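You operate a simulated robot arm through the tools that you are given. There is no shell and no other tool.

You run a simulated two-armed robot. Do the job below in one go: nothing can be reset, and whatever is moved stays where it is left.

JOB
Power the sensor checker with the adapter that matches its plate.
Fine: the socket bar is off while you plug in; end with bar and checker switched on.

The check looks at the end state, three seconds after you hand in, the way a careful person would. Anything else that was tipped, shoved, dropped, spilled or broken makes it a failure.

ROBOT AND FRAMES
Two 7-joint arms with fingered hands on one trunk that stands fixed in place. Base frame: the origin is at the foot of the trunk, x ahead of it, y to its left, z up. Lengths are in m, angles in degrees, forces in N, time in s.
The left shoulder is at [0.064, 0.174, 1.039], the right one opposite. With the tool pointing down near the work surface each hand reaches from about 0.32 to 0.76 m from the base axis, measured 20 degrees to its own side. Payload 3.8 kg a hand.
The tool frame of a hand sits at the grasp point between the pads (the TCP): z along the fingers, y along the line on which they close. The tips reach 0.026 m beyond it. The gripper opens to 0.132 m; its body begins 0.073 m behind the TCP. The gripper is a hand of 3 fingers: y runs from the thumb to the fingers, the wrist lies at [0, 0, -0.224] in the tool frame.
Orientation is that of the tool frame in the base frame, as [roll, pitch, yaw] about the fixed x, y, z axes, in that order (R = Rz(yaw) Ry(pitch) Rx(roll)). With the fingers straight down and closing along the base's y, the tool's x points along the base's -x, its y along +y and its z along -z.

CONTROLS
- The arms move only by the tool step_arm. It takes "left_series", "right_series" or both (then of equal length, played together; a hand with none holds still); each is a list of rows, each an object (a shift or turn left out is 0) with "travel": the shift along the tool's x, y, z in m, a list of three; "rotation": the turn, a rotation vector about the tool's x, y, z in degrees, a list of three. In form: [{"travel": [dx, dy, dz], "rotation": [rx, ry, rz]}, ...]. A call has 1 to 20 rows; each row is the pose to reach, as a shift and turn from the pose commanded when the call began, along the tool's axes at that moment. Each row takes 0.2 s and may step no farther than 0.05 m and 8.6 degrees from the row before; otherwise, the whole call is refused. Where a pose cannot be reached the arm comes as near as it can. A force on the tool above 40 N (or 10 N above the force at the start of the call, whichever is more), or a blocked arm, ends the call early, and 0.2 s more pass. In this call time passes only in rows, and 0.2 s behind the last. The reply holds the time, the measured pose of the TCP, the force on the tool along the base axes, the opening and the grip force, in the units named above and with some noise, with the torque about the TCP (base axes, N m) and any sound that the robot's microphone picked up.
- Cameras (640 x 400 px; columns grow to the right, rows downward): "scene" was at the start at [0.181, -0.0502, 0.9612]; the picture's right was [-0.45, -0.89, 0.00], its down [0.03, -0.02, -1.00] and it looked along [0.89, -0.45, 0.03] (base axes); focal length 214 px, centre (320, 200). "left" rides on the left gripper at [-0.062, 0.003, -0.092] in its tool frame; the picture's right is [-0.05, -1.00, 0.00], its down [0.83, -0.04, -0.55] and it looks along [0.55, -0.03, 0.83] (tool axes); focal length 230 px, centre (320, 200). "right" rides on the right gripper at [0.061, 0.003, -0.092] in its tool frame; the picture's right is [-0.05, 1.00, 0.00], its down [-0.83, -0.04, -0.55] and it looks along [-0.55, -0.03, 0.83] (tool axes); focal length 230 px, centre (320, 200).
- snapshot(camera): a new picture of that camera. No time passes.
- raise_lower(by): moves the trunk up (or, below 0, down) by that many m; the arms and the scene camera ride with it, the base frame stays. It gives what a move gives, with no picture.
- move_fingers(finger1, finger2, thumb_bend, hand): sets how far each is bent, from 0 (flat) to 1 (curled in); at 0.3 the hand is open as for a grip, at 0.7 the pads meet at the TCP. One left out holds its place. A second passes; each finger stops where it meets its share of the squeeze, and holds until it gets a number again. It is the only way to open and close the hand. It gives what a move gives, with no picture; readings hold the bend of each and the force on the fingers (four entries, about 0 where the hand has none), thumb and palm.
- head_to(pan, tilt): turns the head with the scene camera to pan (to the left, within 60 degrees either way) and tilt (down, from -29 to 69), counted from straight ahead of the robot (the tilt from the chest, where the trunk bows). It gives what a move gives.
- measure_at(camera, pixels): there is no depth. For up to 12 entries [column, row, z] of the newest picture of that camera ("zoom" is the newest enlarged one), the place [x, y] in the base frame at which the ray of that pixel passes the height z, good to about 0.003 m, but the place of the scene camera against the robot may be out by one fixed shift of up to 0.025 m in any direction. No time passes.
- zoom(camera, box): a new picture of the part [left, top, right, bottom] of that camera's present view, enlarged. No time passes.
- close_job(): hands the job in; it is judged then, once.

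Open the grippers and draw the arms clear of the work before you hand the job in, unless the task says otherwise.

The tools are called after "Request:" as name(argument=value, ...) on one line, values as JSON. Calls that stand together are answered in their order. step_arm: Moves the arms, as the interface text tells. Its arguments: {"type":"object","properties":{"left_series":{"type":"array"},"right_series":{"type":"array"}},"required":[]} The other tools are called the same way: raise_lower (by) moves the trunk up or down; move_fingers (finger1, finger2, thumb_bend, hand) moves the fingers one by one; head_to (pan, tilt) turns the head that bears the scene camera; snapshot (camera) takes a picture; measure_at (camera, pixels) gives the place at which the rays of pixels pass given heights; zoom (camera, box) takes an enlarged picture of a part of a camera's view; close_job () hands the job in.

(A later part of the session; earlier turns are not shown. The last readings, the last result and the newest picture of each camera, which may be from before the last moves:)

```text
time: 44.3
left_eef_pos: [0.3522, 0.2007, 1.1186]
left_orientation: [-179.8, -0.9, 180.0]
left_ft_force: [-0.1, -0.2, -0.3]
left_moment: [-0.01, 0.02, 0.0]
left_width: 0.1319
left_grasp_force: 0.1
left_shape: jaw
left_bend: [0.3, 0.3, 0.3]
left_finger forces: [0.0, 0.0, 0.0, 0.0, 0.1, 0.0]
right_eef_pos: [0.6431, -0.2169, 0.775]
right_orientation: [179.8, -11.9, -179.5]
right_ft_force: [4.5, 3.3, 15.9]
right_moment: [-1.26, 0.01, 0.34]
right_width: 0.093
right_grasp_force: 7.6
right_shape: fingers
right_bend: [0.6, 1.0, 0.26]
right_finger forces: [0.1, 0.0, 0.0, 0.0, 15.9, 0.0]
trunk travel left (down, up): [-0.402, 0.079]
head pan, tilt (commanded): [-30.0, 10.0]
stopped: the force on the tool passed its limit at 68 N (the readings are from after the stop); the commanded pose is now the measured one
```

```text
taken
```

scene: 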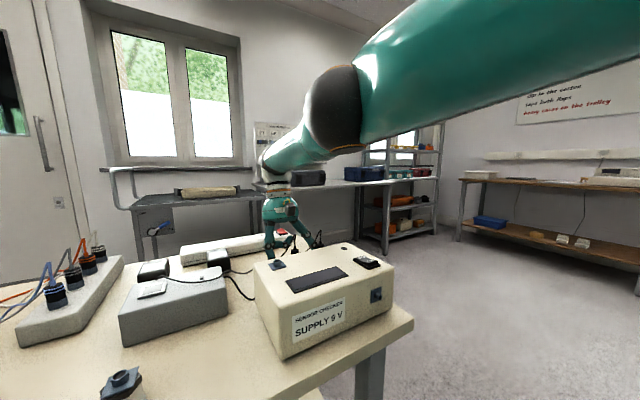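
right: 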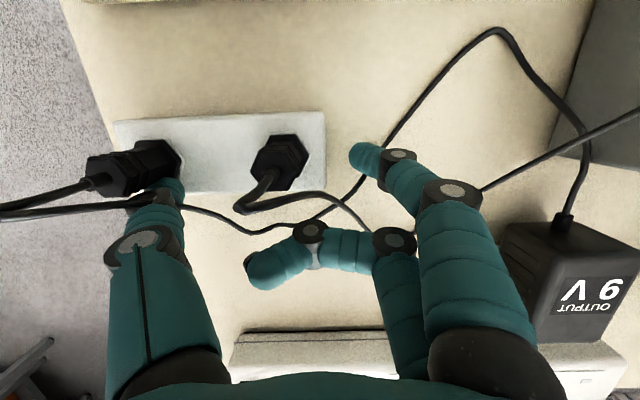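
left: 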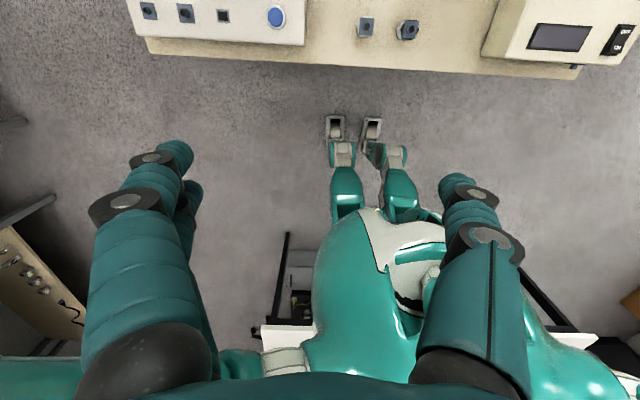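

The thumb tip is on the plug holder beside plug A, and the 9 V cord seems to lie across the thumb. I zoom in to see how they interlace.

Request:
zoom(camera="right", box=[70, 120, 230, 260])

Request:
zoom(camera="scene", box=[240, 210, 340, 280])

```text
2.86 times, centred on (150, 190) of right
```

zoom: 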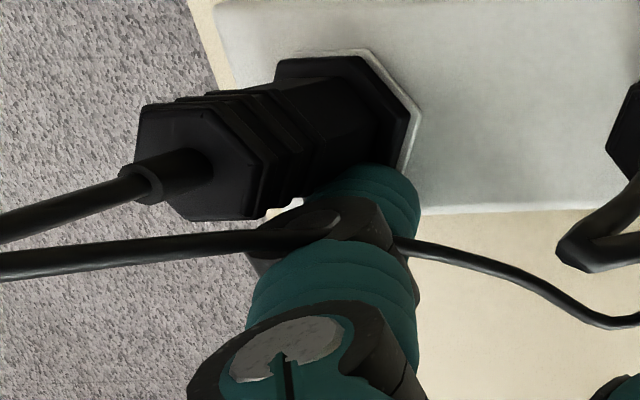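

```text
5.71 times, centred on (290, 245) of scene
```

zoom: 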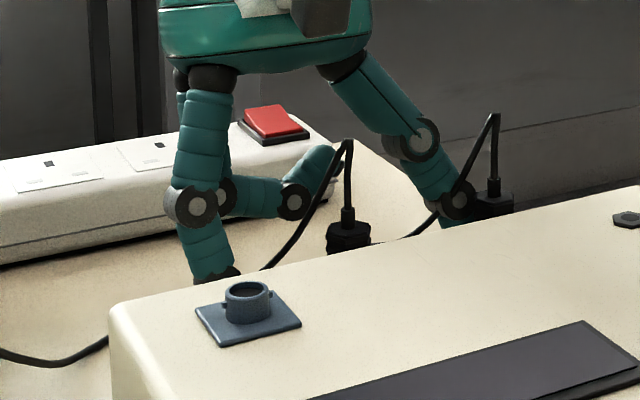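

The cord passes on the near side of the thumb, so rising straight up slips free of it. I lift slowly 0.1 m along base z.

Request:
step_arm(right_series=[{"travel": [0.003, 0.0, -0.0196]}, {"travel": [0.006, 0.0, -0.0391]}, {"travel": [0.01, 0.0, -0.0587]}, {"travel": [0.0145, 0.0, -0.0782]}, {"travel": [0.0186, 0.0, -0.0978]}])

Request:
snapshot(camera="right")

Request:
snapshot(camera="scene")

```text
time: 45.5
left_eef_pos: [0.3515, 0.1996, 1.1205]
left_orientation: [180.0, -0.9, -179.9]
left_ft_force: [-0.4, 0.7, 0.3]
left_moment: [0.0, -0.01, 0.01]
left_width: 0.1321
left_grasp_force: 0.1
left_shape: jaw
left_bend: [0.3, 0.3, 0.3]
left_finger forces: [0.0, 0.0, 0.0, 0.1, 0.0, 0.0]
right_eef_pos: [0.6515, -0.216, 0.8744]
right_orientation: [179.8, -12.2, -179.5]
right_ft_force: [-0.9, 0.1, 0.4]
right_moment: [-0.01, 0.03, 0.0]
right_width: 0.0848
right_grasp_force: 0.1
right_shape: fingers
right_bend: [0.6, 1.0, 0.3]
right_finger forces: [0.0, 0.0, 0.0, 0.1, 0.0, 0.0]
right hand out of reach, approached as far as the arm can: row 2, 3, 4, 5
trunk travel left (down, up): [-0.402, 0.079]
head pan, tilt (commanded): [-30.0, 10.0]
```

```text
taken
```

right: 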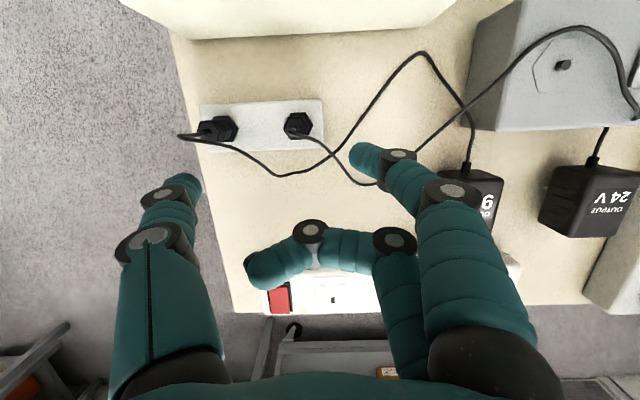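

```text
taken
```

scene: 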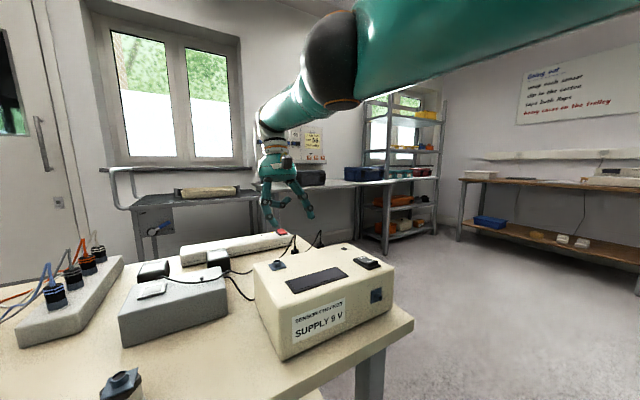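

The hand is free and nothing looks displaced. Now I tilt forward while advancing so the arm stays extended, to hover over the bar's rocker side at about (0.80,-0.28,0.86) with 45° tilt.

Request:
step_arm(right_series=[{"travel": [-0.0211, -0.0086, -0.0025], "rotation": [0, -8.2, 0]}, {"travel": [-0.0423, -0.0171, -0.0049], "rotation": [0, -16.4, 0]}, {"travel": [-0.0634, -0.0257, -0.0074], "rotation": [0, -24.6, 0]}, {"travel": [-0.0846, -0.0343, -0.0098], "rotation": [0, -32.8, 0]}, {"travel": [-0.1057, -0.0429, -0.0123], "rotation": [0, -41, 0]}, {"travel": [-0.1269, -0.0514, -0.0147], "rotation": [0, -49.2, 0]}, {"travel": [-0.148, -0.06, -0.0172], "rotation": [0, -57.2, 0]}])

Request:
snapshot(camera="right")

Request:
snapshot(camera="scene")

```text
time: 47.1
left_eef_pos: [0.352, 0.1989, 1.12]
left_orientation: [180.0, -1.0, 180.0]
left_ft_force: [-0.2, 0.5, -0.4]
left_moment: [0.02, -0.02, 0.0]
left_width: 0.1317
left_grasp_force: 0.1
left_shape: jaw
left_bend: [0.3, 0.3, 0.3]
left_finger forces: [0.0, 0.1, 0.0, 0.1, 0.0, 0.0]
right_eef_pos: [0.8489, -0.2783, 0.8506]
right_orientation: [179.7, 45.1, -179.7]
right_ft_force: [0.5, 0.2, 0.9]
right_moment: [-0.01, 0.02, -0.02]
right_width: 0.0852
right_grasp_force: 0.0
right_shape: fingers
right_bend: [0.6, 1.0, 0.3]
right_finger forces: [0.0, 0.0, 0.1, 0.1, 0.0, 0.0]
right hand out of reach, approached as far as the arm can: row 1, 2, 3, 4, 5, 6, 7
trunk travel left (down, up): [-0.402, 0.079]
head pan, tilt (commanded): [-30.0, 10.0]
```

```text
taken
```

right: 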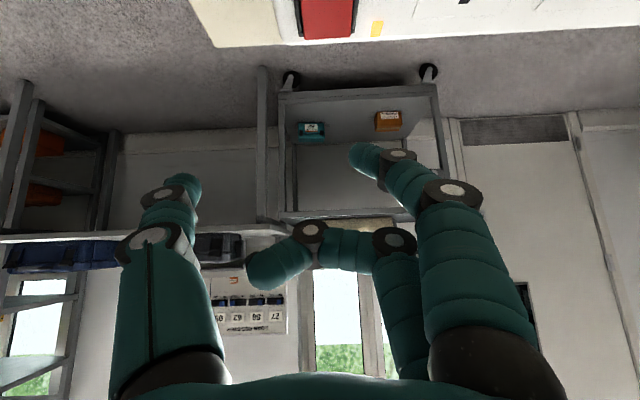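

```text
taken
```

scene: 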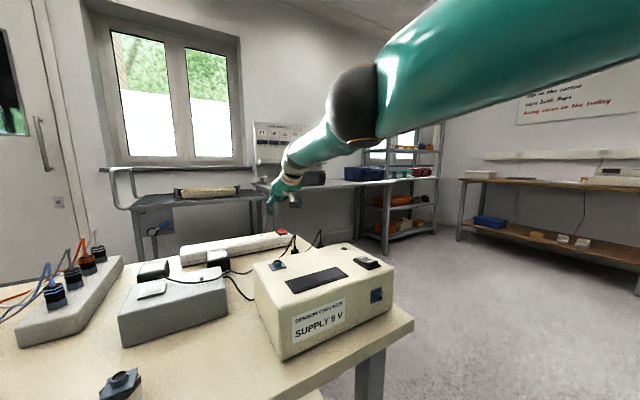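

The finger is now past the rocker (TCP 0.849,-0.278,0.851); I need to come back 36 mm and stay above. I move back and slightly down and check.

Request:
step_arm(right_series=[{"travel": [0.013, -0.005, -0.004]}, {"travel": [0.026, -0.01, -0.008]}, {"travel": [0.0396, -0.014, -0.0113]}])

Request:
snapshot(camera="right")

```text
time: 47.9
left_eef_pos: [0.3526, 0.1972, 1.1203]
left_orientation: [-180.0, -0.9, -179.9]
left_ft_force: [-0.1, 0.0, 0.6]
left_moment: [0.02, -0.04, -0.02]
left_width: 0.1318
left_grasp_force: 0.1
left_shape: jaw
left_bend: [0.3, 0.3, 0.3]
left_finger forces: [0.0, 0.0, 0.0, 0.0, 0.0, 0.0]
right_eef_pos: [0.8426, -0.2948, 0.83]
right_orientation: [179.1, 44.5, 179.9]
right_ft_force: [0.5, 0.5, 0.0]
right_moment: [0.0, 0.01, -0.01]
right_width: 0.0851
right_grasp_force: 0.1
right_shape: fingers
right_bend: [0.6, 1.0, 0.3]
right_finger forces: [0.1, 0.0, 0.1, 0.0, 0.0, 0.0]
right hand out of reach, approached as far as the arm can: row 1, 2, 3
trunk travel left (down, up): [-0.402, 0.079]
head pan, tilt (commanded): [-30.0, 10.0]
```

```text
taken
```

right: 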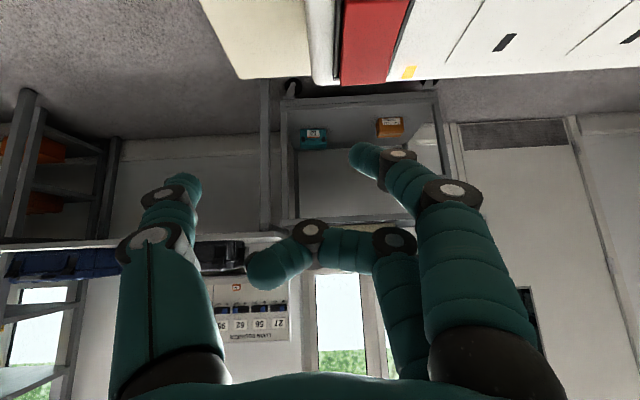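

The arm is being held by a wrist limit: the right hand's twist is 180° from its natural (mirrored) attitude. I rise, then twist the hand about its own axis and watch whether the limit goes away.

Request:
step_arm(right_series=[{"travel": [-0.025, 0.0, -0.025]}, {"travel": [-0.05, 0.0, -0.05]}, {"travel": [-0.075, 0.0, -0.075]}, {"travel": [-0.075, 0.0, -0.075], "rotation": [0, 0, -8]}, {"travel": [-0.075, 0.0, -0.075], "rotation": [0, 0, -16]}, {"travel": [-0.075, 0.0, -0.075], "rotation": [0, 0, -24]}, {"travel": [-0.075, 0.0, -0.075], "rotation": [0, 0, -32]}, {"travel": [-0.075, 0.0, -0.075], "rotation": [0, 0, -40]}, {"travel": [-0.075, 0.0, -0.075], "rotation": [0, 0, -48]}])

Request:
snapshot(camera="scene")

```text
time: 49.9
left_eef_pos: [0.3517, 0.2, 1.1201]
left_orientation: [-180.0, -0.8, -180.0]
left_ft_force: [0.3, -0.1, -0.3]
left_moment: [0.01, -0.02, -0.02]
left_width: 0.132
left_grasp_force: 0.0
left_shape: jaw
left_bend: [0.3, 0.3, 0.3]
left_finger forces: [0.0, 0.1, 0.0, 0.1, 0.1, 0.0]
right_eef_pos: [0.8123, -0.2954, 0.9376]
right_orientation: [-143.5, 28.4, -121.9]
right_ft_force: [0.8, 0.1, 0.1]
right_moment: [0.01, 0.03, -0.01]
right_width: 0.0846
right_grasp_force: 0.1
right_shape: fingers
right_bend: [0.6, 1.0, 0.3]
right_finger forces: [0.1, 0.0, 0.0, 0.1, 0.0, 0.1]
trunk travel left (down, up): [-0.402, 0.079]
head pan, tilt (commanded): [-30.0, 10.0]
```

```text
taken
```

scene: 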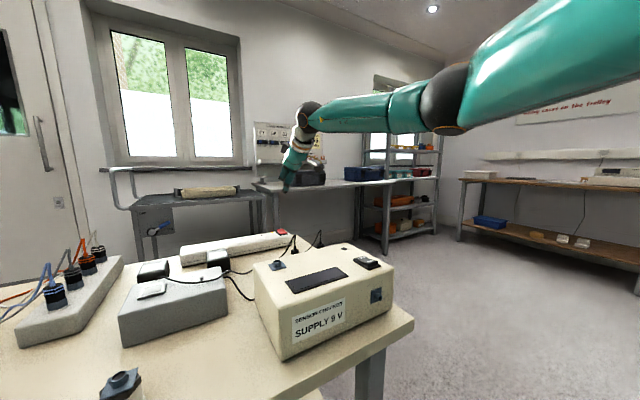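

No limit flags now, and the elbow moved freely. I continue twisting in the same direction to the mirrored attitude (another 132°).

Request:
step_arm(right_series=[{"rotation": [0, 0, -8]}, {"rotation": [0, 0, -16]}, {"rotation": [0, 0, -24]}, {"rotation": [0, 0, -32]}, {"rotation": [0, 0, -40]}, {"rotation": [0, 0, -48]}, {"rotation": [0, 0, -56]}, {"rotation": [0, 0, -64]}, {"rotation": [0, 0, -72]}, {"rotation": [0, 0, -80]}, {"rotation": [0, 0, -88]}, {"rotation": [0, 0, -96]}, {"rotation": [0, 0, -104]}, {"rotation": [0, 0, -112]}, {"rotation": [0, 0, -120]}, {"rotation": [0, 0, -128]}, {"rotation": [0, 0, -132]}])

Request:
snapshot(camera="scene")

Request:
snapshot(camera="right")

```text
time: 53.5
left_eef_pos: [0.3514, 0.1997, 1.1188]
left_orientation: [-180.0, -0.8, -179.9]
left_ft_force: [0.0, 0.8, 0.1]
left_moment: [0.0, -0.02, 0.04]
left_width: 0.1318
left_grasp_force: 0.0
left_shape: jaw
left_bend: [0.3, 0.3, 0.3]
left_finger forces: [0.0, 0.1, 0.0, 0.1, 0.0, 0.0]
right_eef_pos: [0.8121, -0.2932, 0.9381]
right_orientation: [-179.8, -45.1, 0.2]
right_ft_force: [0.7, 0.0, -0.1]
right_moment: [0.01, -0.02, -0.06]
right_width: 0.0847
right_grasp_force: 0.1
right_shape: fingers
right_bend: [0.6, 1.0, 0.3]
right_finger forces: [0.1, 0.0, 0.1, 0.1, 0.0, 0.0]
trunk travel left (down, up): [-0.402, 0.079]
head pan, tilt (commanded): [-30.0, 10.0]
```

```text
taken
```

scene: 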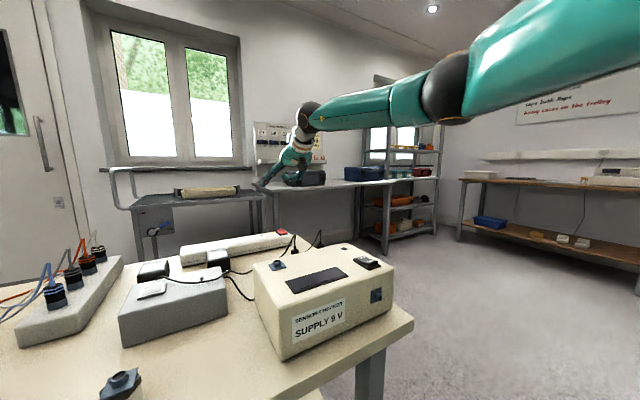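

```text
taken
```

right: 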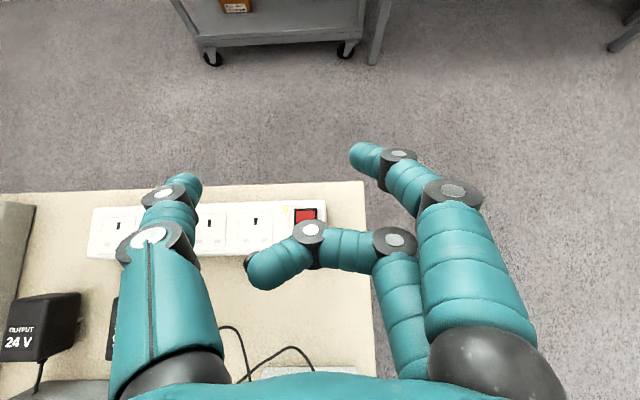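

The twisted hand is free of limits: the camera now looks straight down with the bar in view, rocker at (305,215). I switch the pointing finger: finger2 (the lower one now) points, finger1 curls, thumb opens.

Request:
move_fingers(hand="right", finger1=1.0, finger2=0.6, thumb_bend=0.1)

Request:
snapshot(camera="right")

Request:
zoom(camera="right", box=[90, 180, 390, 280])

```text
time: 54.5
left_eef_pos: [0.3511, 0.2006, 1.1206]
left_orientation: [-180.0, -0.9, -179.9]
left_ft_force: [-0.2, 0.1, -1.0]
left_moment: [0.01, 0.0, -0.01]
left_width: 0.1319
left_grasp_force: 0.1
left_shape: jaw
left_bend: [0.3, 0.3, 0.3]
left_finger forces: [0.1, 0.1, 0.0, 0.0, 0.0, 0.0]
right_eef_pos: [0.8124, -0.2938, 0.939]
right_orientation: [-179.7, -45.2, 0.3]
right_ft_force: [1.2, 0.1, -0.5]
right_moment: [0.0, 0.02, -0.01]
right_width: 0.0657
right_grasp_force: 0.1
right_shape: fingers
right_bend: [1.0, 0.6, 0.1]
right_finger forces: [0.1, 0.0, 0.0, 0.0, 0.0, 0.0]
trunk travel left (down, up): [-0.402, 0.079]
head pan, tilt (commanded): [-30.0, 10.0]
```

```text
taken
```

right: 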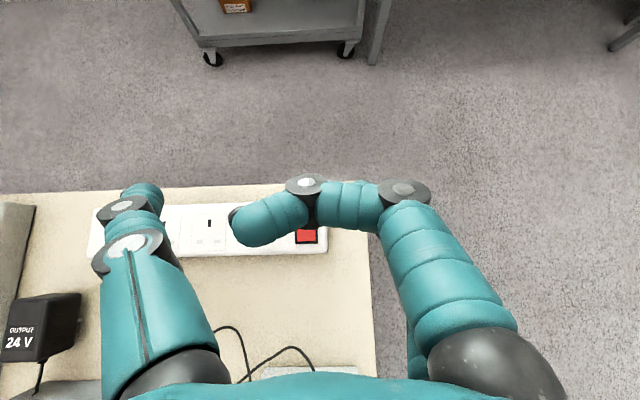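

```text
2.13 times, centred on (240, 230) of right
```

zoom: 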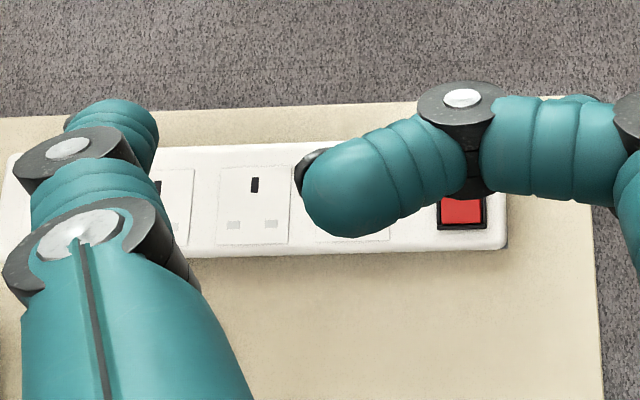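

I measure the rocker's corners (previous view, same camera pose) and socket s2's slots, now nearly straight below the camera where height hardly matters.

Request:
measure_at(camera="right", pixels=[[294, 208, 0.77], [316, 208, 0.77], [294, 228, 0.77], [317, 242, 0.77], [209.5, 223, 0.763], [199.2, 241.7, 0.763], [217, 241.7, 0.763], [163.6, 223.9, 0.763], [209.5, 223, 0.753], [305, 215, 0.775]])

```text
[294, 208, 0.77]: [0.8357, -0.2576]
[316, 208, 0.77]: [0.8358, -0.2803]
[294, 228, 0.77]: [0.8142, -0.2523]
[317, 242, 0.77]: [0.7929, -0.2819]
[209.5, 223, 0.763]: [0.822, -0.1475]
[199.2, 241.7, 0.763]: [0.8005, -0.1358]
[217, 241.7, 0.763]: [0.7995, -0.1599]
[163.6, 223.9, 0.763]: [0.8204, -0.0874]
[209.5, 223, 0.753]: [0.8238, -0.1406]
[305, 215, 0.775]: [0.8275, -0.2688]
```

Rocker spans x 0.793–0.836 at y≈-0.269; I'll press near x≈0.826. I move the pointing tip above that spot, tip about 3 cm over it.

Request:
step_arm(right_series=[{"travel": [-0.022, -0.0156, 0.0251]}, {"travel": [-0.044, -0.0312, 0.0503]}, {"travel": [-0.066, -0.0468, 0.0754]}])

Request:
snapshot(camera="right")

Request:
head_to(pan=-20, tilt=15)

Request:
zoom(camera="scene", box=[220, 140, 420, 265])

```text
time: 55.3
left_eef_pos: [0.3524, 0.1997, 1.1187]
left_orientation: [-180.0, -1.0, -179.9]
left_ft_force: [0.2, 0.0, 0.5]
left_moment: [-0.01, 0.03, 0.01]
left_width: 0.1318
left_grasp_force: 0.2
left_shape: jaw
left_bend: [0.3, 0.3, 0.3]
left_finger forces: [0.0, 0.1, 0.1, 0.0, 0.0, 0.1]
right_eef_pos: [0.8179, -0.249, 0.8363]
right_orientation: [-179.7, -45.1, 0.3]
right_ft_force: [1.3, 0.3, -0.6]
right_moment: [0.0, -0.02, -0.01]
right_width: 0.0655
right_grasp_force: 0.1
right_shape: fingers
right_bend: [1.0, 0.6, 0.1]
right_finger forces: [0.1, 0.1, 0.0, 0.0, 0.1, 0.0]
trunk travel left (down, up): [-0.402, 0.079]
head pan, tilt (commanded): [-30.0, 10.0]
```

```text
taken
```

right: 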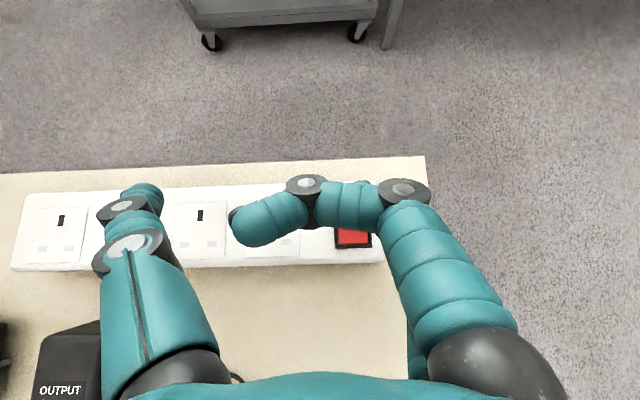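

```text
time: 56.0
left_eef_pos: [0.3515, 0.1989, 1.1194]
left_orientation: [-180.0, -0.9, -179.9]
left_ft_force: [-0.5, 0.5, -0.3]
left_moment: [-0.02, 0.03, -0.01]
left_width: 0.132
left_grasp_force: 0.0
left_shape: jaw
left_bend: [0.3, 0.3, 0.3]
left_finger forces: [0.1, 0.0, 0.1, 0.1, 0.0, 0.0]
right_eef_pos: [0.8163, -0.2495, 0.8386]
right_orientation: [-179.7, -45.0, 0.2]
right_ft_force: [0.0, 0.2, -0.2]
right_moment: [-0.01, 0.02, 0.01]
right_width: 0.0659
right_grasp_force: 0.1
right_shape: fingers
right_bend: [1.0, 0.6, 0.1]
right_finger forces: [0.1, 0.0, 0.0, 0.0, 0.1, 0.0]
trunk travel left (down, up): [-0.402, 0.079]
head pan, tilt (commanded): [-20.0, 15.0]
```

```text
3.20 times, centred on (320, 202) of scene
```

zoom: 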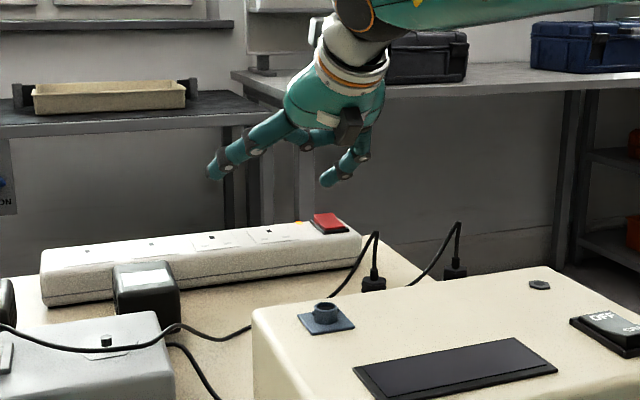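

The pointing tip (zoom 325,184) hangs over the red rocker (330,224). I compare their positions with the scene camera, where the fixed shift cancels.

Request:
measure_at(camera="zoom", pixels=[[326, 186, 0.808], [330, 223, 0.775], [312, 216, 0.78], [342, 215, 0.78], [320, 234, 0.77], [350, 230, 0.77], [150, 245, 0.763], [213, 236, 0.763]])

```text
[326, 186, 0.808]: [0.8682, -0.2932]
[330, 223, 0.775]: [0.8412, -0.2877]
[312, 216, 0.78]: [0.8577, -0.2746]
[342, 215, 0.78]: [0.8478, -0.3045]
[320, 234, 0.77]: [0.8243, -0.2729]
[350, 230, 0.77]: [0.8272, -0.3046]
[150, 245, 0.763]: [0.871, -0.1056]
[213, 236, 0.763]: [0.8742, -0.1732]
```

The tip's y agrees with the rocker within about 5 mm. I press straight down in small steps, watching force and sound.

Request:
step_arm(right_series=[{"travel": [-0.0085, 0, 0.0085]}, {"travel": [-0.017, 0, 0.017]}, {"travel": [-0.0205, 0, 0.0205]}, {"travel": [-0.024, 0, 0.024]}, {"travel": [-0.0275, 0, 0.0275]}])

Request:
zoom(camera="scene", box=[270, 160, 370, 230])

```text
time: 57.2
left_eef_pos: [0.3502, 0.2, 1.1221]
left_orientation: [-179.9, -0.8, -179.9]
left_ft_force: [0.0, 0.4, -0.3]
left_moment: [-0.03, 0.03, 0.0]
left_width: 0.1321
left_grasp_force: 0.0
left_shape: jaw
left_bend: [0.3, 0.3, 0.3]
left_finger forces: [0.0, 0.1, 0.1, 0.0, 0.0, 0.0]
right_eef_pos: [0.8198, -0.2472, 0.8072]
right_orientation: [-179.7, -45.6, 0.2]
right_ft_force: [0.5, -1.7, 19.1]
right_moment: [-0.5, -0.2, 0.0]
right_width: 0.0656
right_grasp_force: 9.2
right_shape: fingers
right_bend: [1.0, 0.63, 0.1]
right_finger forces: [0.0, 18.5, 0.1, 0.0, 0.1, 0.1]
trunk travel left (down, up): [-0.402, 0.079]
head pan, tilt (commanded): [-20.0, 15.0]
```

```text
5.71 times, centred on (320, 195) of scene
```

zoom: 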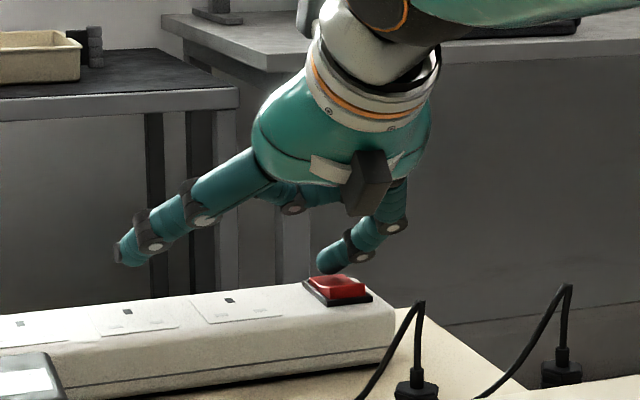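

Contact 19 N at about (0.829,-0.271), the rocker's far end. I zoom closely on the rocker and lamp to see whether it has flipped.

Request:
zoom(camera="scene", box=[300, 190, 348, 220])

Request:
snapshot(camera="right")

```text
13.33 times, centred on (324, 205) of scene
```

zoom: 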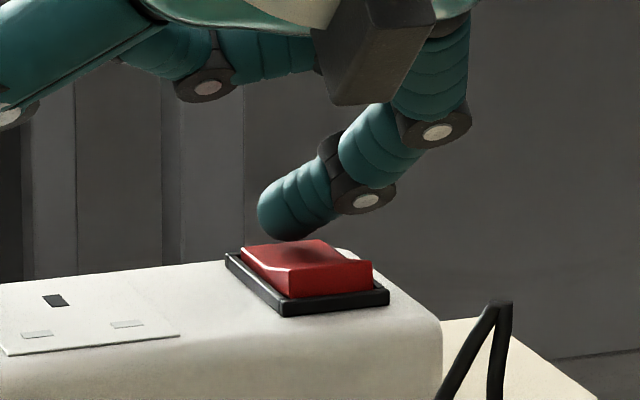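

```text
taken
```

right: 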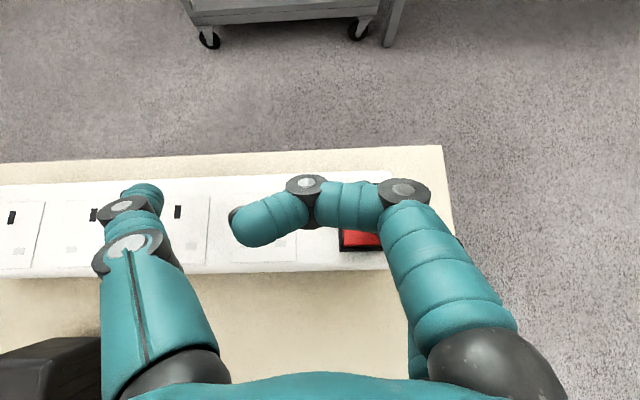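

The rocker now shows its near end raised, so it appears flipped. I lift off and look at the lamp and rocker.

Request:
step_arm(right_series=[{"travel": [0.02, 0, -0.02]}, {"travel": [0.045, 0, -0.045]}])

Request:
zoom(camera="scene", box=[290, 190, 348, 226])

Request:
snapshot(camera="right")

```text
time: 57.9
left_eef_pos: [0.3522, 0.2001, 1.1201]
left_orientation: [179.9, -0.9, -180.0]
left_ft_force: [0.0, 0.1, -1.1]
left_moment: [0.02, 0.01, 0.02]
left_width: 0.1321
left_grasp_force: 0.1
left_shape: jaw
left_bend: [0.3, 0.3, 0.3]
left_finger forces: [0.0, 0.0, 0.1, 0.0, 0.1, 0.1]
right_eef_pos: [0.8172, -0.2459, 0.8633]
right_orientation: [-179.7, -45.0, 0.3]
right_ft_force: [-0.2, -0.2, -0.6]
right_moment: [0.0, -0.01, -0.02]
right_width: 0.0655
right_grasp_force: 0.0
right_shape: fingers
right_bend: [1.0, 0.6, 0.1]
right_finger forces: [0.0, 0.1, 0.0, 0.0, 0.0, 0.0]
trunk travel left (down, up): [-0.402, 0.079]
head pan, tilt (commanded): [-20.0, 15.0]
```

```text
11.03 times, centred on (319, 208) of scene
```

zoom: 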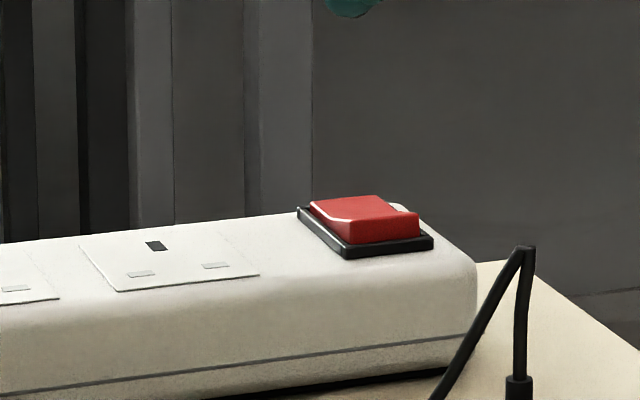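

```text
taken
```

right: 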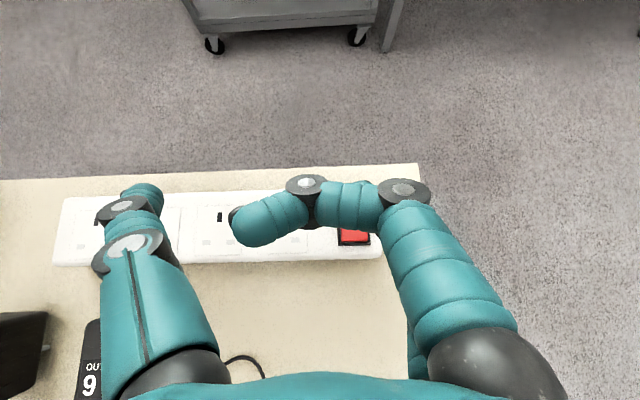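

The amber spot left of the rocker is gone and the near end is raised: the bar is OFF. Now I set the hand to a grasp opening and move over the 9 V adapter with a 35° tilt.

Request:
move_fingers(hand="right", finger1=0.44, finger2=0.44, thumb_bend=0.44)

Request:
step_arm(right_series=[{"travel": [-0.0146, -0.035, -0.0165], "rotation": [0, -2, 0]}, {"travel": [-0.0291, -0.07, -0.0331], "rotation": [0, -4, 0]}, {"travel": [-0.0437, -0.105, -0.0496], "rotation": [0, -6, 0]}, {"travel": [-0.0582, -0.14, -0.0662], "rotation": [0, -8, 0]}, {"travel": [-0.0728, -0.175, -0.0827], "rotation": [0, -10, 0]}])

Request:
snapshot(camera="right")

Request:
snapshot(camera="scene")

```text
time: 58.9
left_eef_pos: [0.353, 0.1985, 1.1204]
left_orientation: [180.0, -1.0, -179.8]
left_ft_force: [0.4, 0.1, 0.3]
left_moment: [0.0, 0.0, -0.01]
left_width: 0.1317
left_grasp_force: 0.1
left_shape: jaw
left_bend: [0.3, 0.3, 0.3]
left_finger forces: [0.1, 0.0, 0.0, 0.0, 0.0, 0.0]
right_eef_pos: [0.8172, -0.2451, 0.8638]
right_orientation: [-179.7, -45.1, 0.1]
right_ft_force: [0.8, 0.0, 0.0]
right_moment: [-0.02, 0.0, -0.02]
right_width: 0.0879
right_grasp_force: 0.1
right_shape: fingers
right_bend: [0.44, 0.44, 0.44]
right_finger forces: [0.0, 0.0, 0.0, 0.1, 0.1, 0.1]
trunk travel left (down, up): [-0.402, 0.079]
head pan, tilt (commanded): [-20.0, 15.0]
```

```text
time: 60.0
left_eef_pos: [0.3522, 0.2002, 1.1204]
left_orientation: [-179.9, -0.9, -180.0]
left_ft_force: [0.2, -0.3, -0.2]
left_moment: [-0.04, 0.02, 0.03]
left_width: 0.1319
left_grasp_force: 0.0
left_shape: jaw
left_bend: [0.3, 0.3, 0.3]
left_finger forces: [0.0, 0.1, 0.0, 0.1, 0.0, 0.1]
right_eef_pos: [0.7062, -0.0732, 0.8701]
right_orientation: [-179.8, -35.1, 0.3]
right_ft_force: [-0.3, 1.2, -0.5]
right_moment: [0.01, -0.01, 0.01]
right_width: 0.0879
right_grasp_force: 0.0
right_shape: fingers
right_bend: [0.44, 0.44, 0.44]
right_finger forces: [0.1, 0.0, 0.0, 0.0, 0.0, 0.0]
trunk travel left (down, up): [-0.402, 0.079]
head pan, tilt (commanded): [-20.0, 15.0]
```

```text
taken
```

right: 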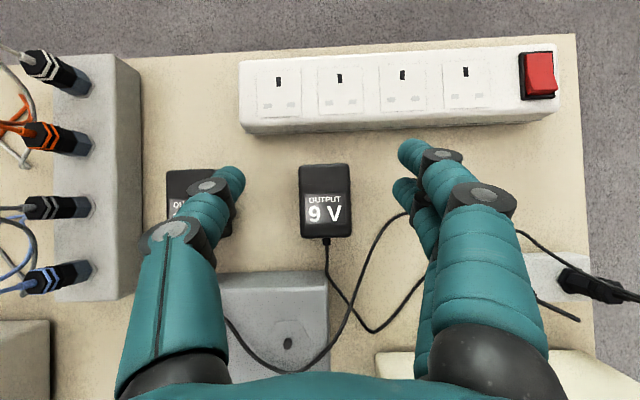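

```text
taken
```

scene: 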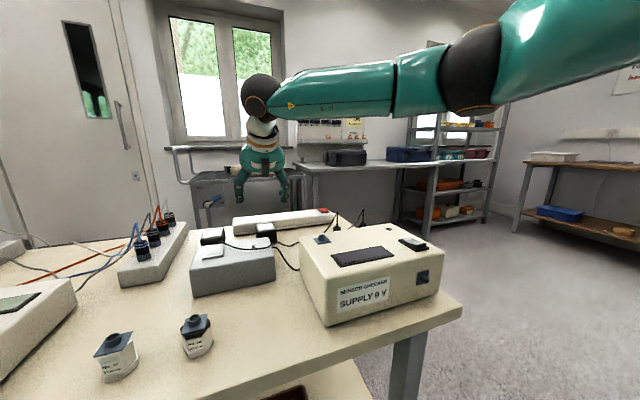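

The view is excellent: the adapter (325,200) lies between thumb and fingers and the camera looks straight down. I zoom and measure adapter and sockets from here.

Request:
zoom(camera="right", box=[265, 140, 393, 260])

Request:
zoom(camera="right", box=[230, 35, 570, 145])

```text
3.33 times, centred on (329, 200) of right
```

zoom: 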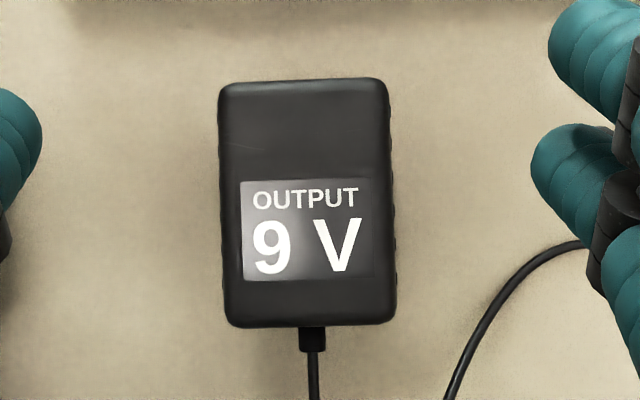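

```text
1.88 times, centred on (400, 90) of right
```

zoom: 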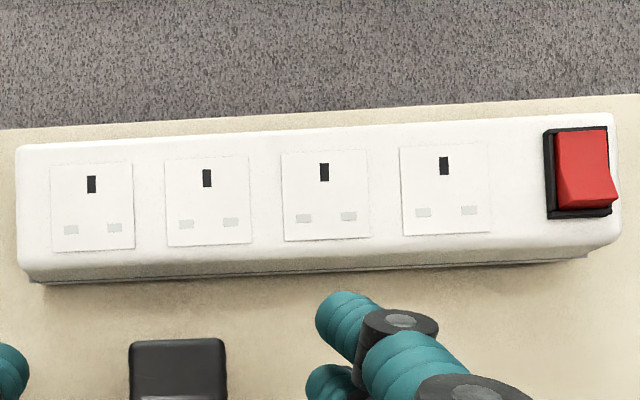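

The lamp is dark and the sockets are clear. I measure the adapter's corners and all socket slots in this overhead view.

Request:
measure_at(camera="right", pixels=[[299, 166.4, 0.777], [349.4, 164.6, 0.777], [301.4, 237.5, 0.777], [352.1, 236, 0.777], [324.5, 246, 0.755], [337.2, 81.7, 0.763], [402, 75.2, 0.763], [297.3, 84, 0.763], [391, 99.5, 0.763], [415.2, 98.4, 0.763], [328.3, 102.8, 0.763], [352.5, 101.7, 0.763]])

```text
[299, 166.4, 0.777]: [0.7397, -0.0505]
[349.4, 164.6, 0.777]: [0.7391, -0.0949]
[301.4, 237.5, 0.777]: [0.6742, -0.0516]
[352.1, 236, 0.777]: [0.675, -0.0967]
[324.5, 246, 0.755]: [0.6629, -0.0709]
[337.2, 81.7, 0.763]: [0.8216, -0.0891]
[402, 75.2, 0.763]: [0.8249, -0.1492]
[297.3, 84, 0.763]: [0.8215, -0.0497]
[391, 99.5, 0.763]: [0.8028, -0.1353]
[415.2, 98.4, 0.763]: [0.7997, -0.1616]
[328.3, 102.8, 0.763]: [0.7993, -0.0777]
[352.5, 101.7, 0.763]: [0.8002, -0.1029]
```

Adapter centre is (0.707,-0.073), aligned with the hand; socket s2 has L/N at x≈0.801 and y≈-0.148. I descend straight down around the adapter.

Request:
step_arm(right_series=[{"travel": [-0.0172, 0, 0.0246]}, {"travel": [-0.0344, 0, 0.0491]}, {"travel": [-0.0459, 0, 0.0655]}, {"travel": [-0.0534, 0, 0.0762]}])

Request:
snapshot(camera="right")

Request:
zoom(camera="scene", box=[180, 180, 340, 280])

```text
time: 61.0
left_eef_pos: [0.3517, 0.199, 1.1193]
left_orientation: [-180.0, -0.9, 180.0]
left_ft_force: [-0.4, 0.0, -0.7]
left_moment: [-0.03, 0.04, 0.0]
left_width: 0.1322
left_grasp_force: 0.1
left_shape: jaw
left_bend: [0.3, 0.3, 0.3]
left_finger forces: [0.1, 0.0, 0.0, 0.1, 0.1, 0.0]
right_eef_pos: [0.7076, -0.0734, 0.7777]
right_orientation: [-179.8, -35.1, 0.3]
right_ft_force: [0.3, 0.1, -0.3]
right_moment: [-0.02, -0.01, 0.0]
right_width: 0.088
right_grasp_force: 0.0
right_shape: fingers
right_bend: [0.44, 0.44, 0.44]
right_finger forces: [0.0, 0.1, 0.0, 0.0, 0.0, 0.1]
trunk travel left (down, up): [-0.402, 0.079]
head pan, tilt (commanded): [-20.0, 15.0]
```

```text
taken
```

right: 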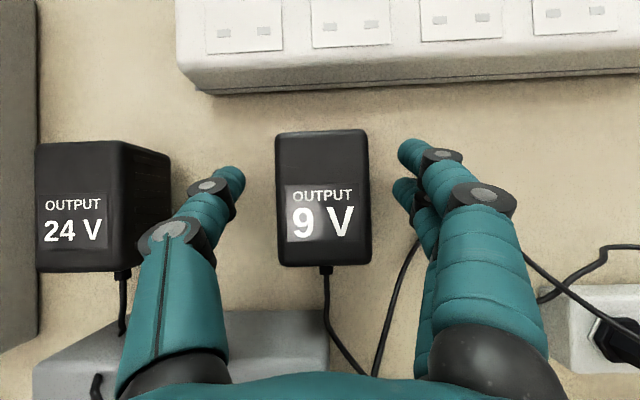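

```text
4.00 times, centred on (260, 230) of scene
```

zoom: 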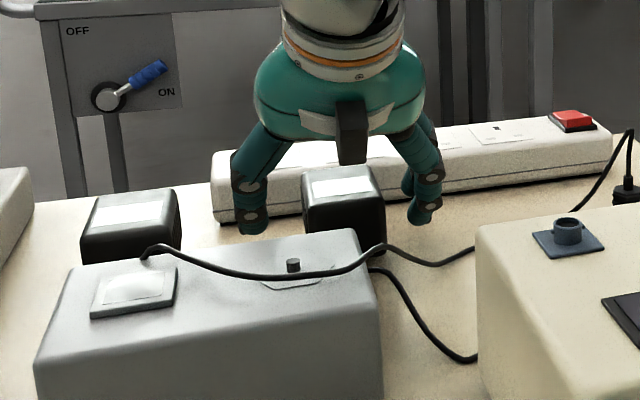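

The fingers flank the adapter with no contact. I close the hand on it.

Request:
move_fingers(hand="right", finger1=0.54, finger2=0.54, thumb_bend=0.54)

Request:
snapshot(camera="right")

```text
time: 62.0
left_eef_pos: [0.3521, 0.1988, 1.1196]
left_orientation: [-180.0, -1.0, -179.9]
left_ft_force: [-0.7, -0.3, -1.2]
left_moment: [0.03, 0.0, -0.04]
left_width: 0.1316
left_grasp_force: 0.0
left_shape: jaw
left_bend: [0.3, 0.3, 0.3]
left_finger forces: [0.1, 0.0, 0.1, 0.0, 0.0, 0.1]
right_eef_pos: [0.7065, -0.0732, 0.7778]
right_orientation: [-179.7, -35.2, 0.3]
right_ft_force: [0.1, 0.5, 0.3]
right_moment: [0.01, 0.0, 0.0]
right_width: 0.0548
right_grasp_force: 0.0
right_shape: fingers
right_bend: [0.54, 0.54, 0.54]
right_finger forces: [0.0, 0.1, 0.0, 0.0, 0.0, 0.0]
trunk travel left (down, up): [-0.402, 0.079]
head pan, tilt (commanded): [-20.0, 15.0]
```

```text
taken
```

right: 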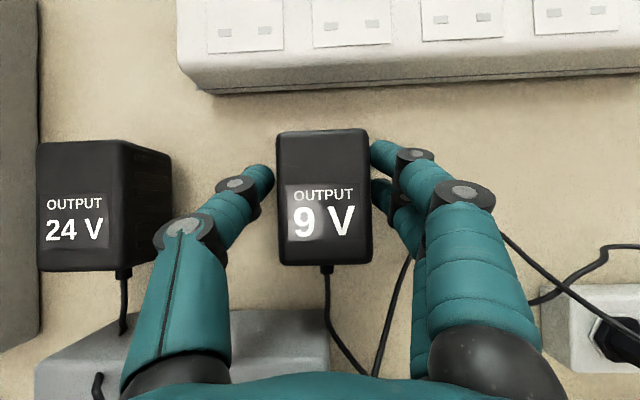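

Everything is balanced on both sides; I squeeze to grip.

Request:
move_fingers(hand="right", finger1=0.66, finger2=0.66, thumb_bend=0.66)

Request:
snapshot(camera="right")

```text
time: 63.0
left_eef_pos: [0.3533, 0.2, 1.1192]
left_orientation: [-180.0, -0.9, -179.9]
left_ft_force: [-0.6, -0.1, 0.2]
left_moment: [0.04, -0.01, 0.0]
left_width: 0.1314
left_grasp_force: 0.0
left_shape: jaw
left_bend: [0.3, 0.3, 0.3]
left_finger forces: [0.1, 0.0, 0.0, 0.0, 0.0, 0.0]
right_eef_pos: [0.7054, -0.0731, 0.778]
right_orientation: [-179.7, -35.0, 0.3]
right_ft_force: [0.9, 0.0, 0.2]
right_moment: [-0.02, -0.02, 0.01]
right_width: 0.044
right_grasp_force: 12.0
right_shape: fingers
right_bend: [0.58, 0.58, 0.61]
right_finger forces: [6.1, 6.1, 0.1, 0.1, 11.6, 0.0]
trunk travel left (down, up): [-0.402, 0.079]
head pan, tilt (commanded): [-20.0, 15.0]
```

```text
taken
```

right: 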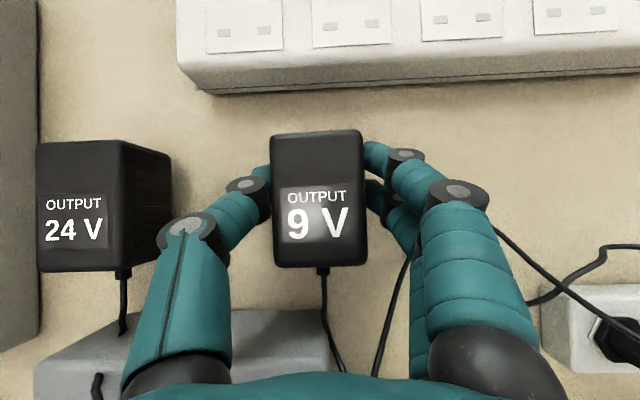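

Gripped at 12 N, width 44 mm. I lift it 4 cm and check that it comes along straight.

Request:
step_arm(right_series=[{"travel": [0.0057, 0, -0.0082]}, {"travel": [0.0115, 0, -0.0164]}, {"travel": [0.0172, 0, -0.0246]}, {"travel": [0.023, 0, -0.0328]}, {"travel": [0.0287, 0, -0.041]}])

Request:
snapshot(camera="right")

Request:
zoom(camera="scene", box=[180, 160, 340, 260])

```text
time: 64.2
left_eef_pos: [0.3526, 0.1995, 1.1204]
left_orientation: [-180.0, -0.9, -179.8]
left_ft_force: [-0.3, 0.1, 0.8]
left_moment: [-0.01, 0.01, -0.01]
left_width: 0.1317
left_grasp_force: 0.2
left_shape: jaw
left_bend: [0.3, 0.3, 0.3]
left_finger forces: [0.0, 0.0, 0.1, 0.1, 0.1, 0.1]
right_eef_pos: [0.706, -0.0725, 0.8274]
right_orientation: [-179.7, -35.1, 0.3]
right_ft_force: [-0.4, 0.4, -0.6]
right_moment: [-0.03, -0.01, 0.03]
right_width: 0.0442
right_grasp_force: 11.9
right_shape: fingers
right_bend: [0.58, 0.58, 0.61]
right_finger forces: [6.0, 5.9, 0.1, 0.0, 12.0, 0.0]
trunk travel left (down, up): [-0.402, 0.079]
head pan, tilt (commanded): [-20.0, 15.0]
```

```text
taken
```

right: 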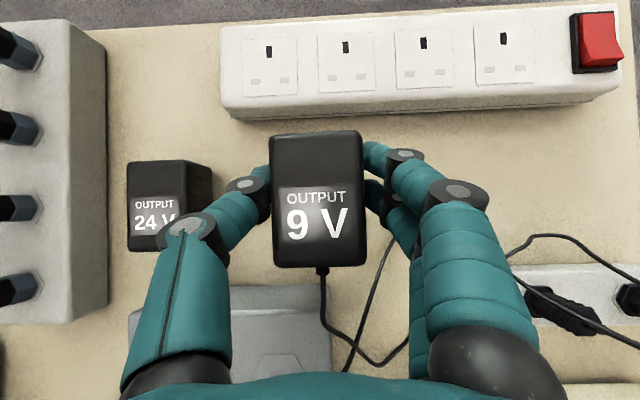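

```text
4.00 times, centred on (260, 210) of scene
```

zoom: 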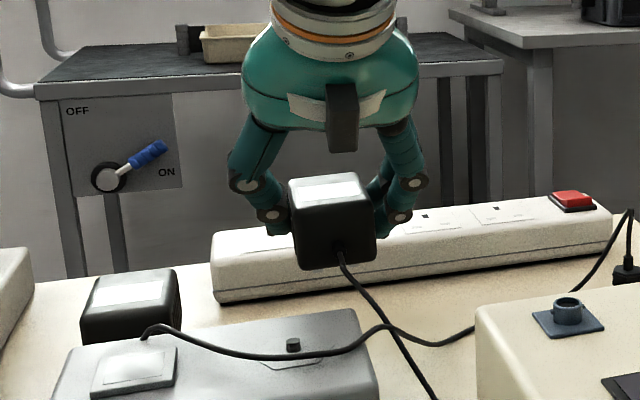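

The adapter came up level with the hand. Before plugging I want to see its pins, so I turn its underside toward the scene camera, holding it clear above the bench.

Request:
step_arm(right_series=[{"travel": [-0.0027, 0.0083, -0.0269], "rotation": [0, -7.5, 0]}, {"travel": [-0.0054, 0.0167, -0.0538], "rotation": [0, -15, 0]}, {"travel": [-0.0081, 0.025, -0.0807], "rotation": [0, -22.5, 0]}, {"travel": [-0.0108, 0.0333, -0.1077], "rotation": [0, -30, 0]}, {"travel": [-0.0135, 0.0417, -0.1346], "rotation": [0, -37.5, 0]}, {"travel": [-0.0162, 0.05, -0.1615], "rotation": [0, -45, 0]}])

Request:
snapshot(camera="scene")

```text
time: 65.7
left_eef_pos: [0.3523, 0.1988, 1.1189]
left_orientation: [-180.0, -0.9, -179.9]
left_ft_force: [0.2, 0.0, -0.7]
left_moment: [0.0, 0.0, 0.01]
left_width: 0.1319
left_grasp_force: 0.0
left_shape: jaw
left_bend: [0.3, 0.3, 0.3]
left_finger forces: [0.0, 0.1, 0.0, 0.1, 0.0, 0.0]
right_eef_pos: [0.601, -0.1252, 0.9517]
right_orientation: [-179.7, 10.0, 0.5]
right_ft_force: [-0.5, 0.5, -1.1]
right_moment: [0.01, -0.02, 0.03]
right_width: 0.0438
right_grasp_force: 11.9
right_shape: fingers
right_bend: [0.58, 0.58, 0.61]
right_finger forces: [5.9, 5.9, 0.1, 0.0, 11.9, 0.0]
trunk travel left (down, up): [-0.402, 0.079]
head pan, tilt (commanded): [-20.0, 15.0]
```

```text
taken
```

scene: 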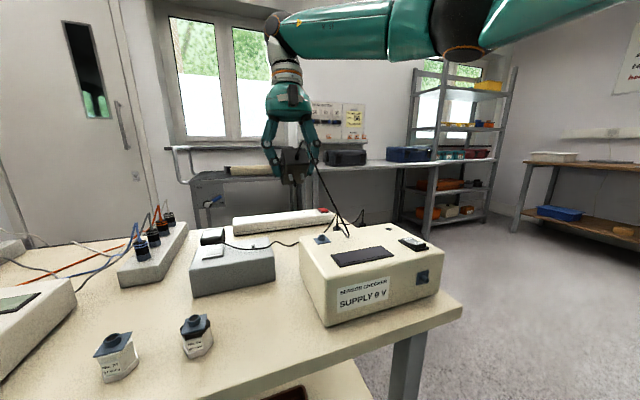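

Request:
zoom(camera="scene", box=[260, 135, 340, 195])

Request:
zoom(camera="scene", box=[220, 190, 380, 290])

```text
6.67 times, centred on (300, 165) of scene
```

zoom: 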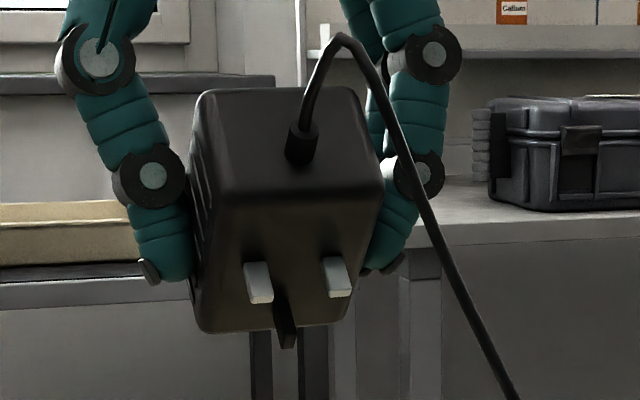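

```text
4.00 times, centred on (300, 240) of scene
```

zoom: 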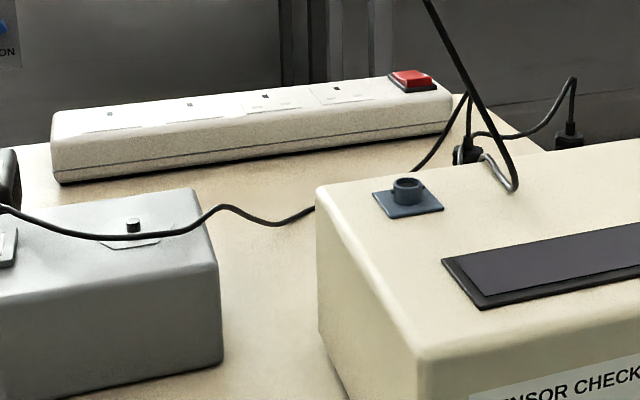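

The pins are clear: L/N pair at the body's middle and the earth pin away from the cord, matching the sockets as they lie. I turn the hand back to 35° and carry the adapter to hover over socket s2.

Request:
step_arm(right_series=[{"travel": [0.0355, 0.004, 0.0093], "rotation": [0, 7.5, 0]}, {"travel": [0.071, 0.008, 0.0185], "rotation": [0, 15, 0]}, {"travel": [0.1065, 0.012, 0.0278], "rotation": [0, 22.5, 0]}, {"travel": [0.142, 0.016, 0.037], "rotation": [0, 30, 0]}, {"travel": [0.1775, 0.02, 0.0463], "rotation": [0, 37.5, 0]}, {"travel": [0.213, 0.024, 0.0555], "rotation": [0, 45, 0]}])

Request:
snapshot(camera="right")

Request:
snapshot(camera="scene")

```text
time: 67.0
left_eef_pos: [0.3531, 0.1991, 1.1192]
left_orientation: [180.0, -0.9, -179.8]
left_ft_force: [0.1, 0.0, -0.7]
left_moment: [-0.03, 0.01, -0.02]
left_width: 0.1319
left_grasp_force: 0.1
left_shape: jaw
left_bend: [0.3, 0.3, 0.3]
left_finger forces: [0.0, 0.0, 0.0, 0.0, 0.0, 0.0]
right_eef_pos: [0.803, -0.1453, 0.8562]
right_orientation: [-179.7, -35.2, 0.3]
right_ft_force: [0.4, 0.1, -1.3]
right_moment: [-0.02, 0.02, -0.01]
right_width: 0.044
right_grasp_force: 12.0
right_shape: fingers
right_bend: [0.58, 0.58, 0.61]
right_finger forces: [5.9, 5.9, 0.0, 0.0, 11.8, 0.1]
trunk travel left (down, up): [-0.402, 0.079]
head pan, tilt (commanded): [-20.0, 15.0]
```

```text
taken
```

right: 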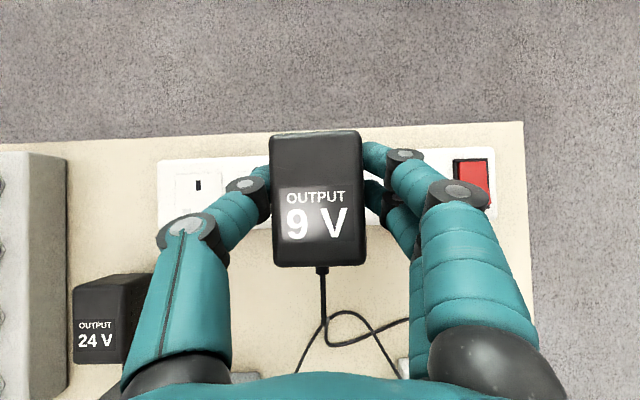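

```text
taken
```

scene: 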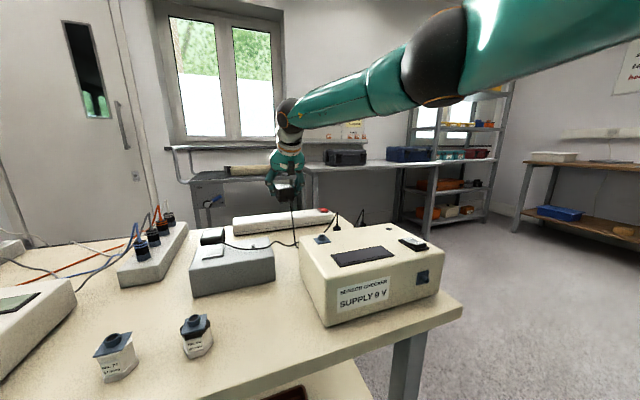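

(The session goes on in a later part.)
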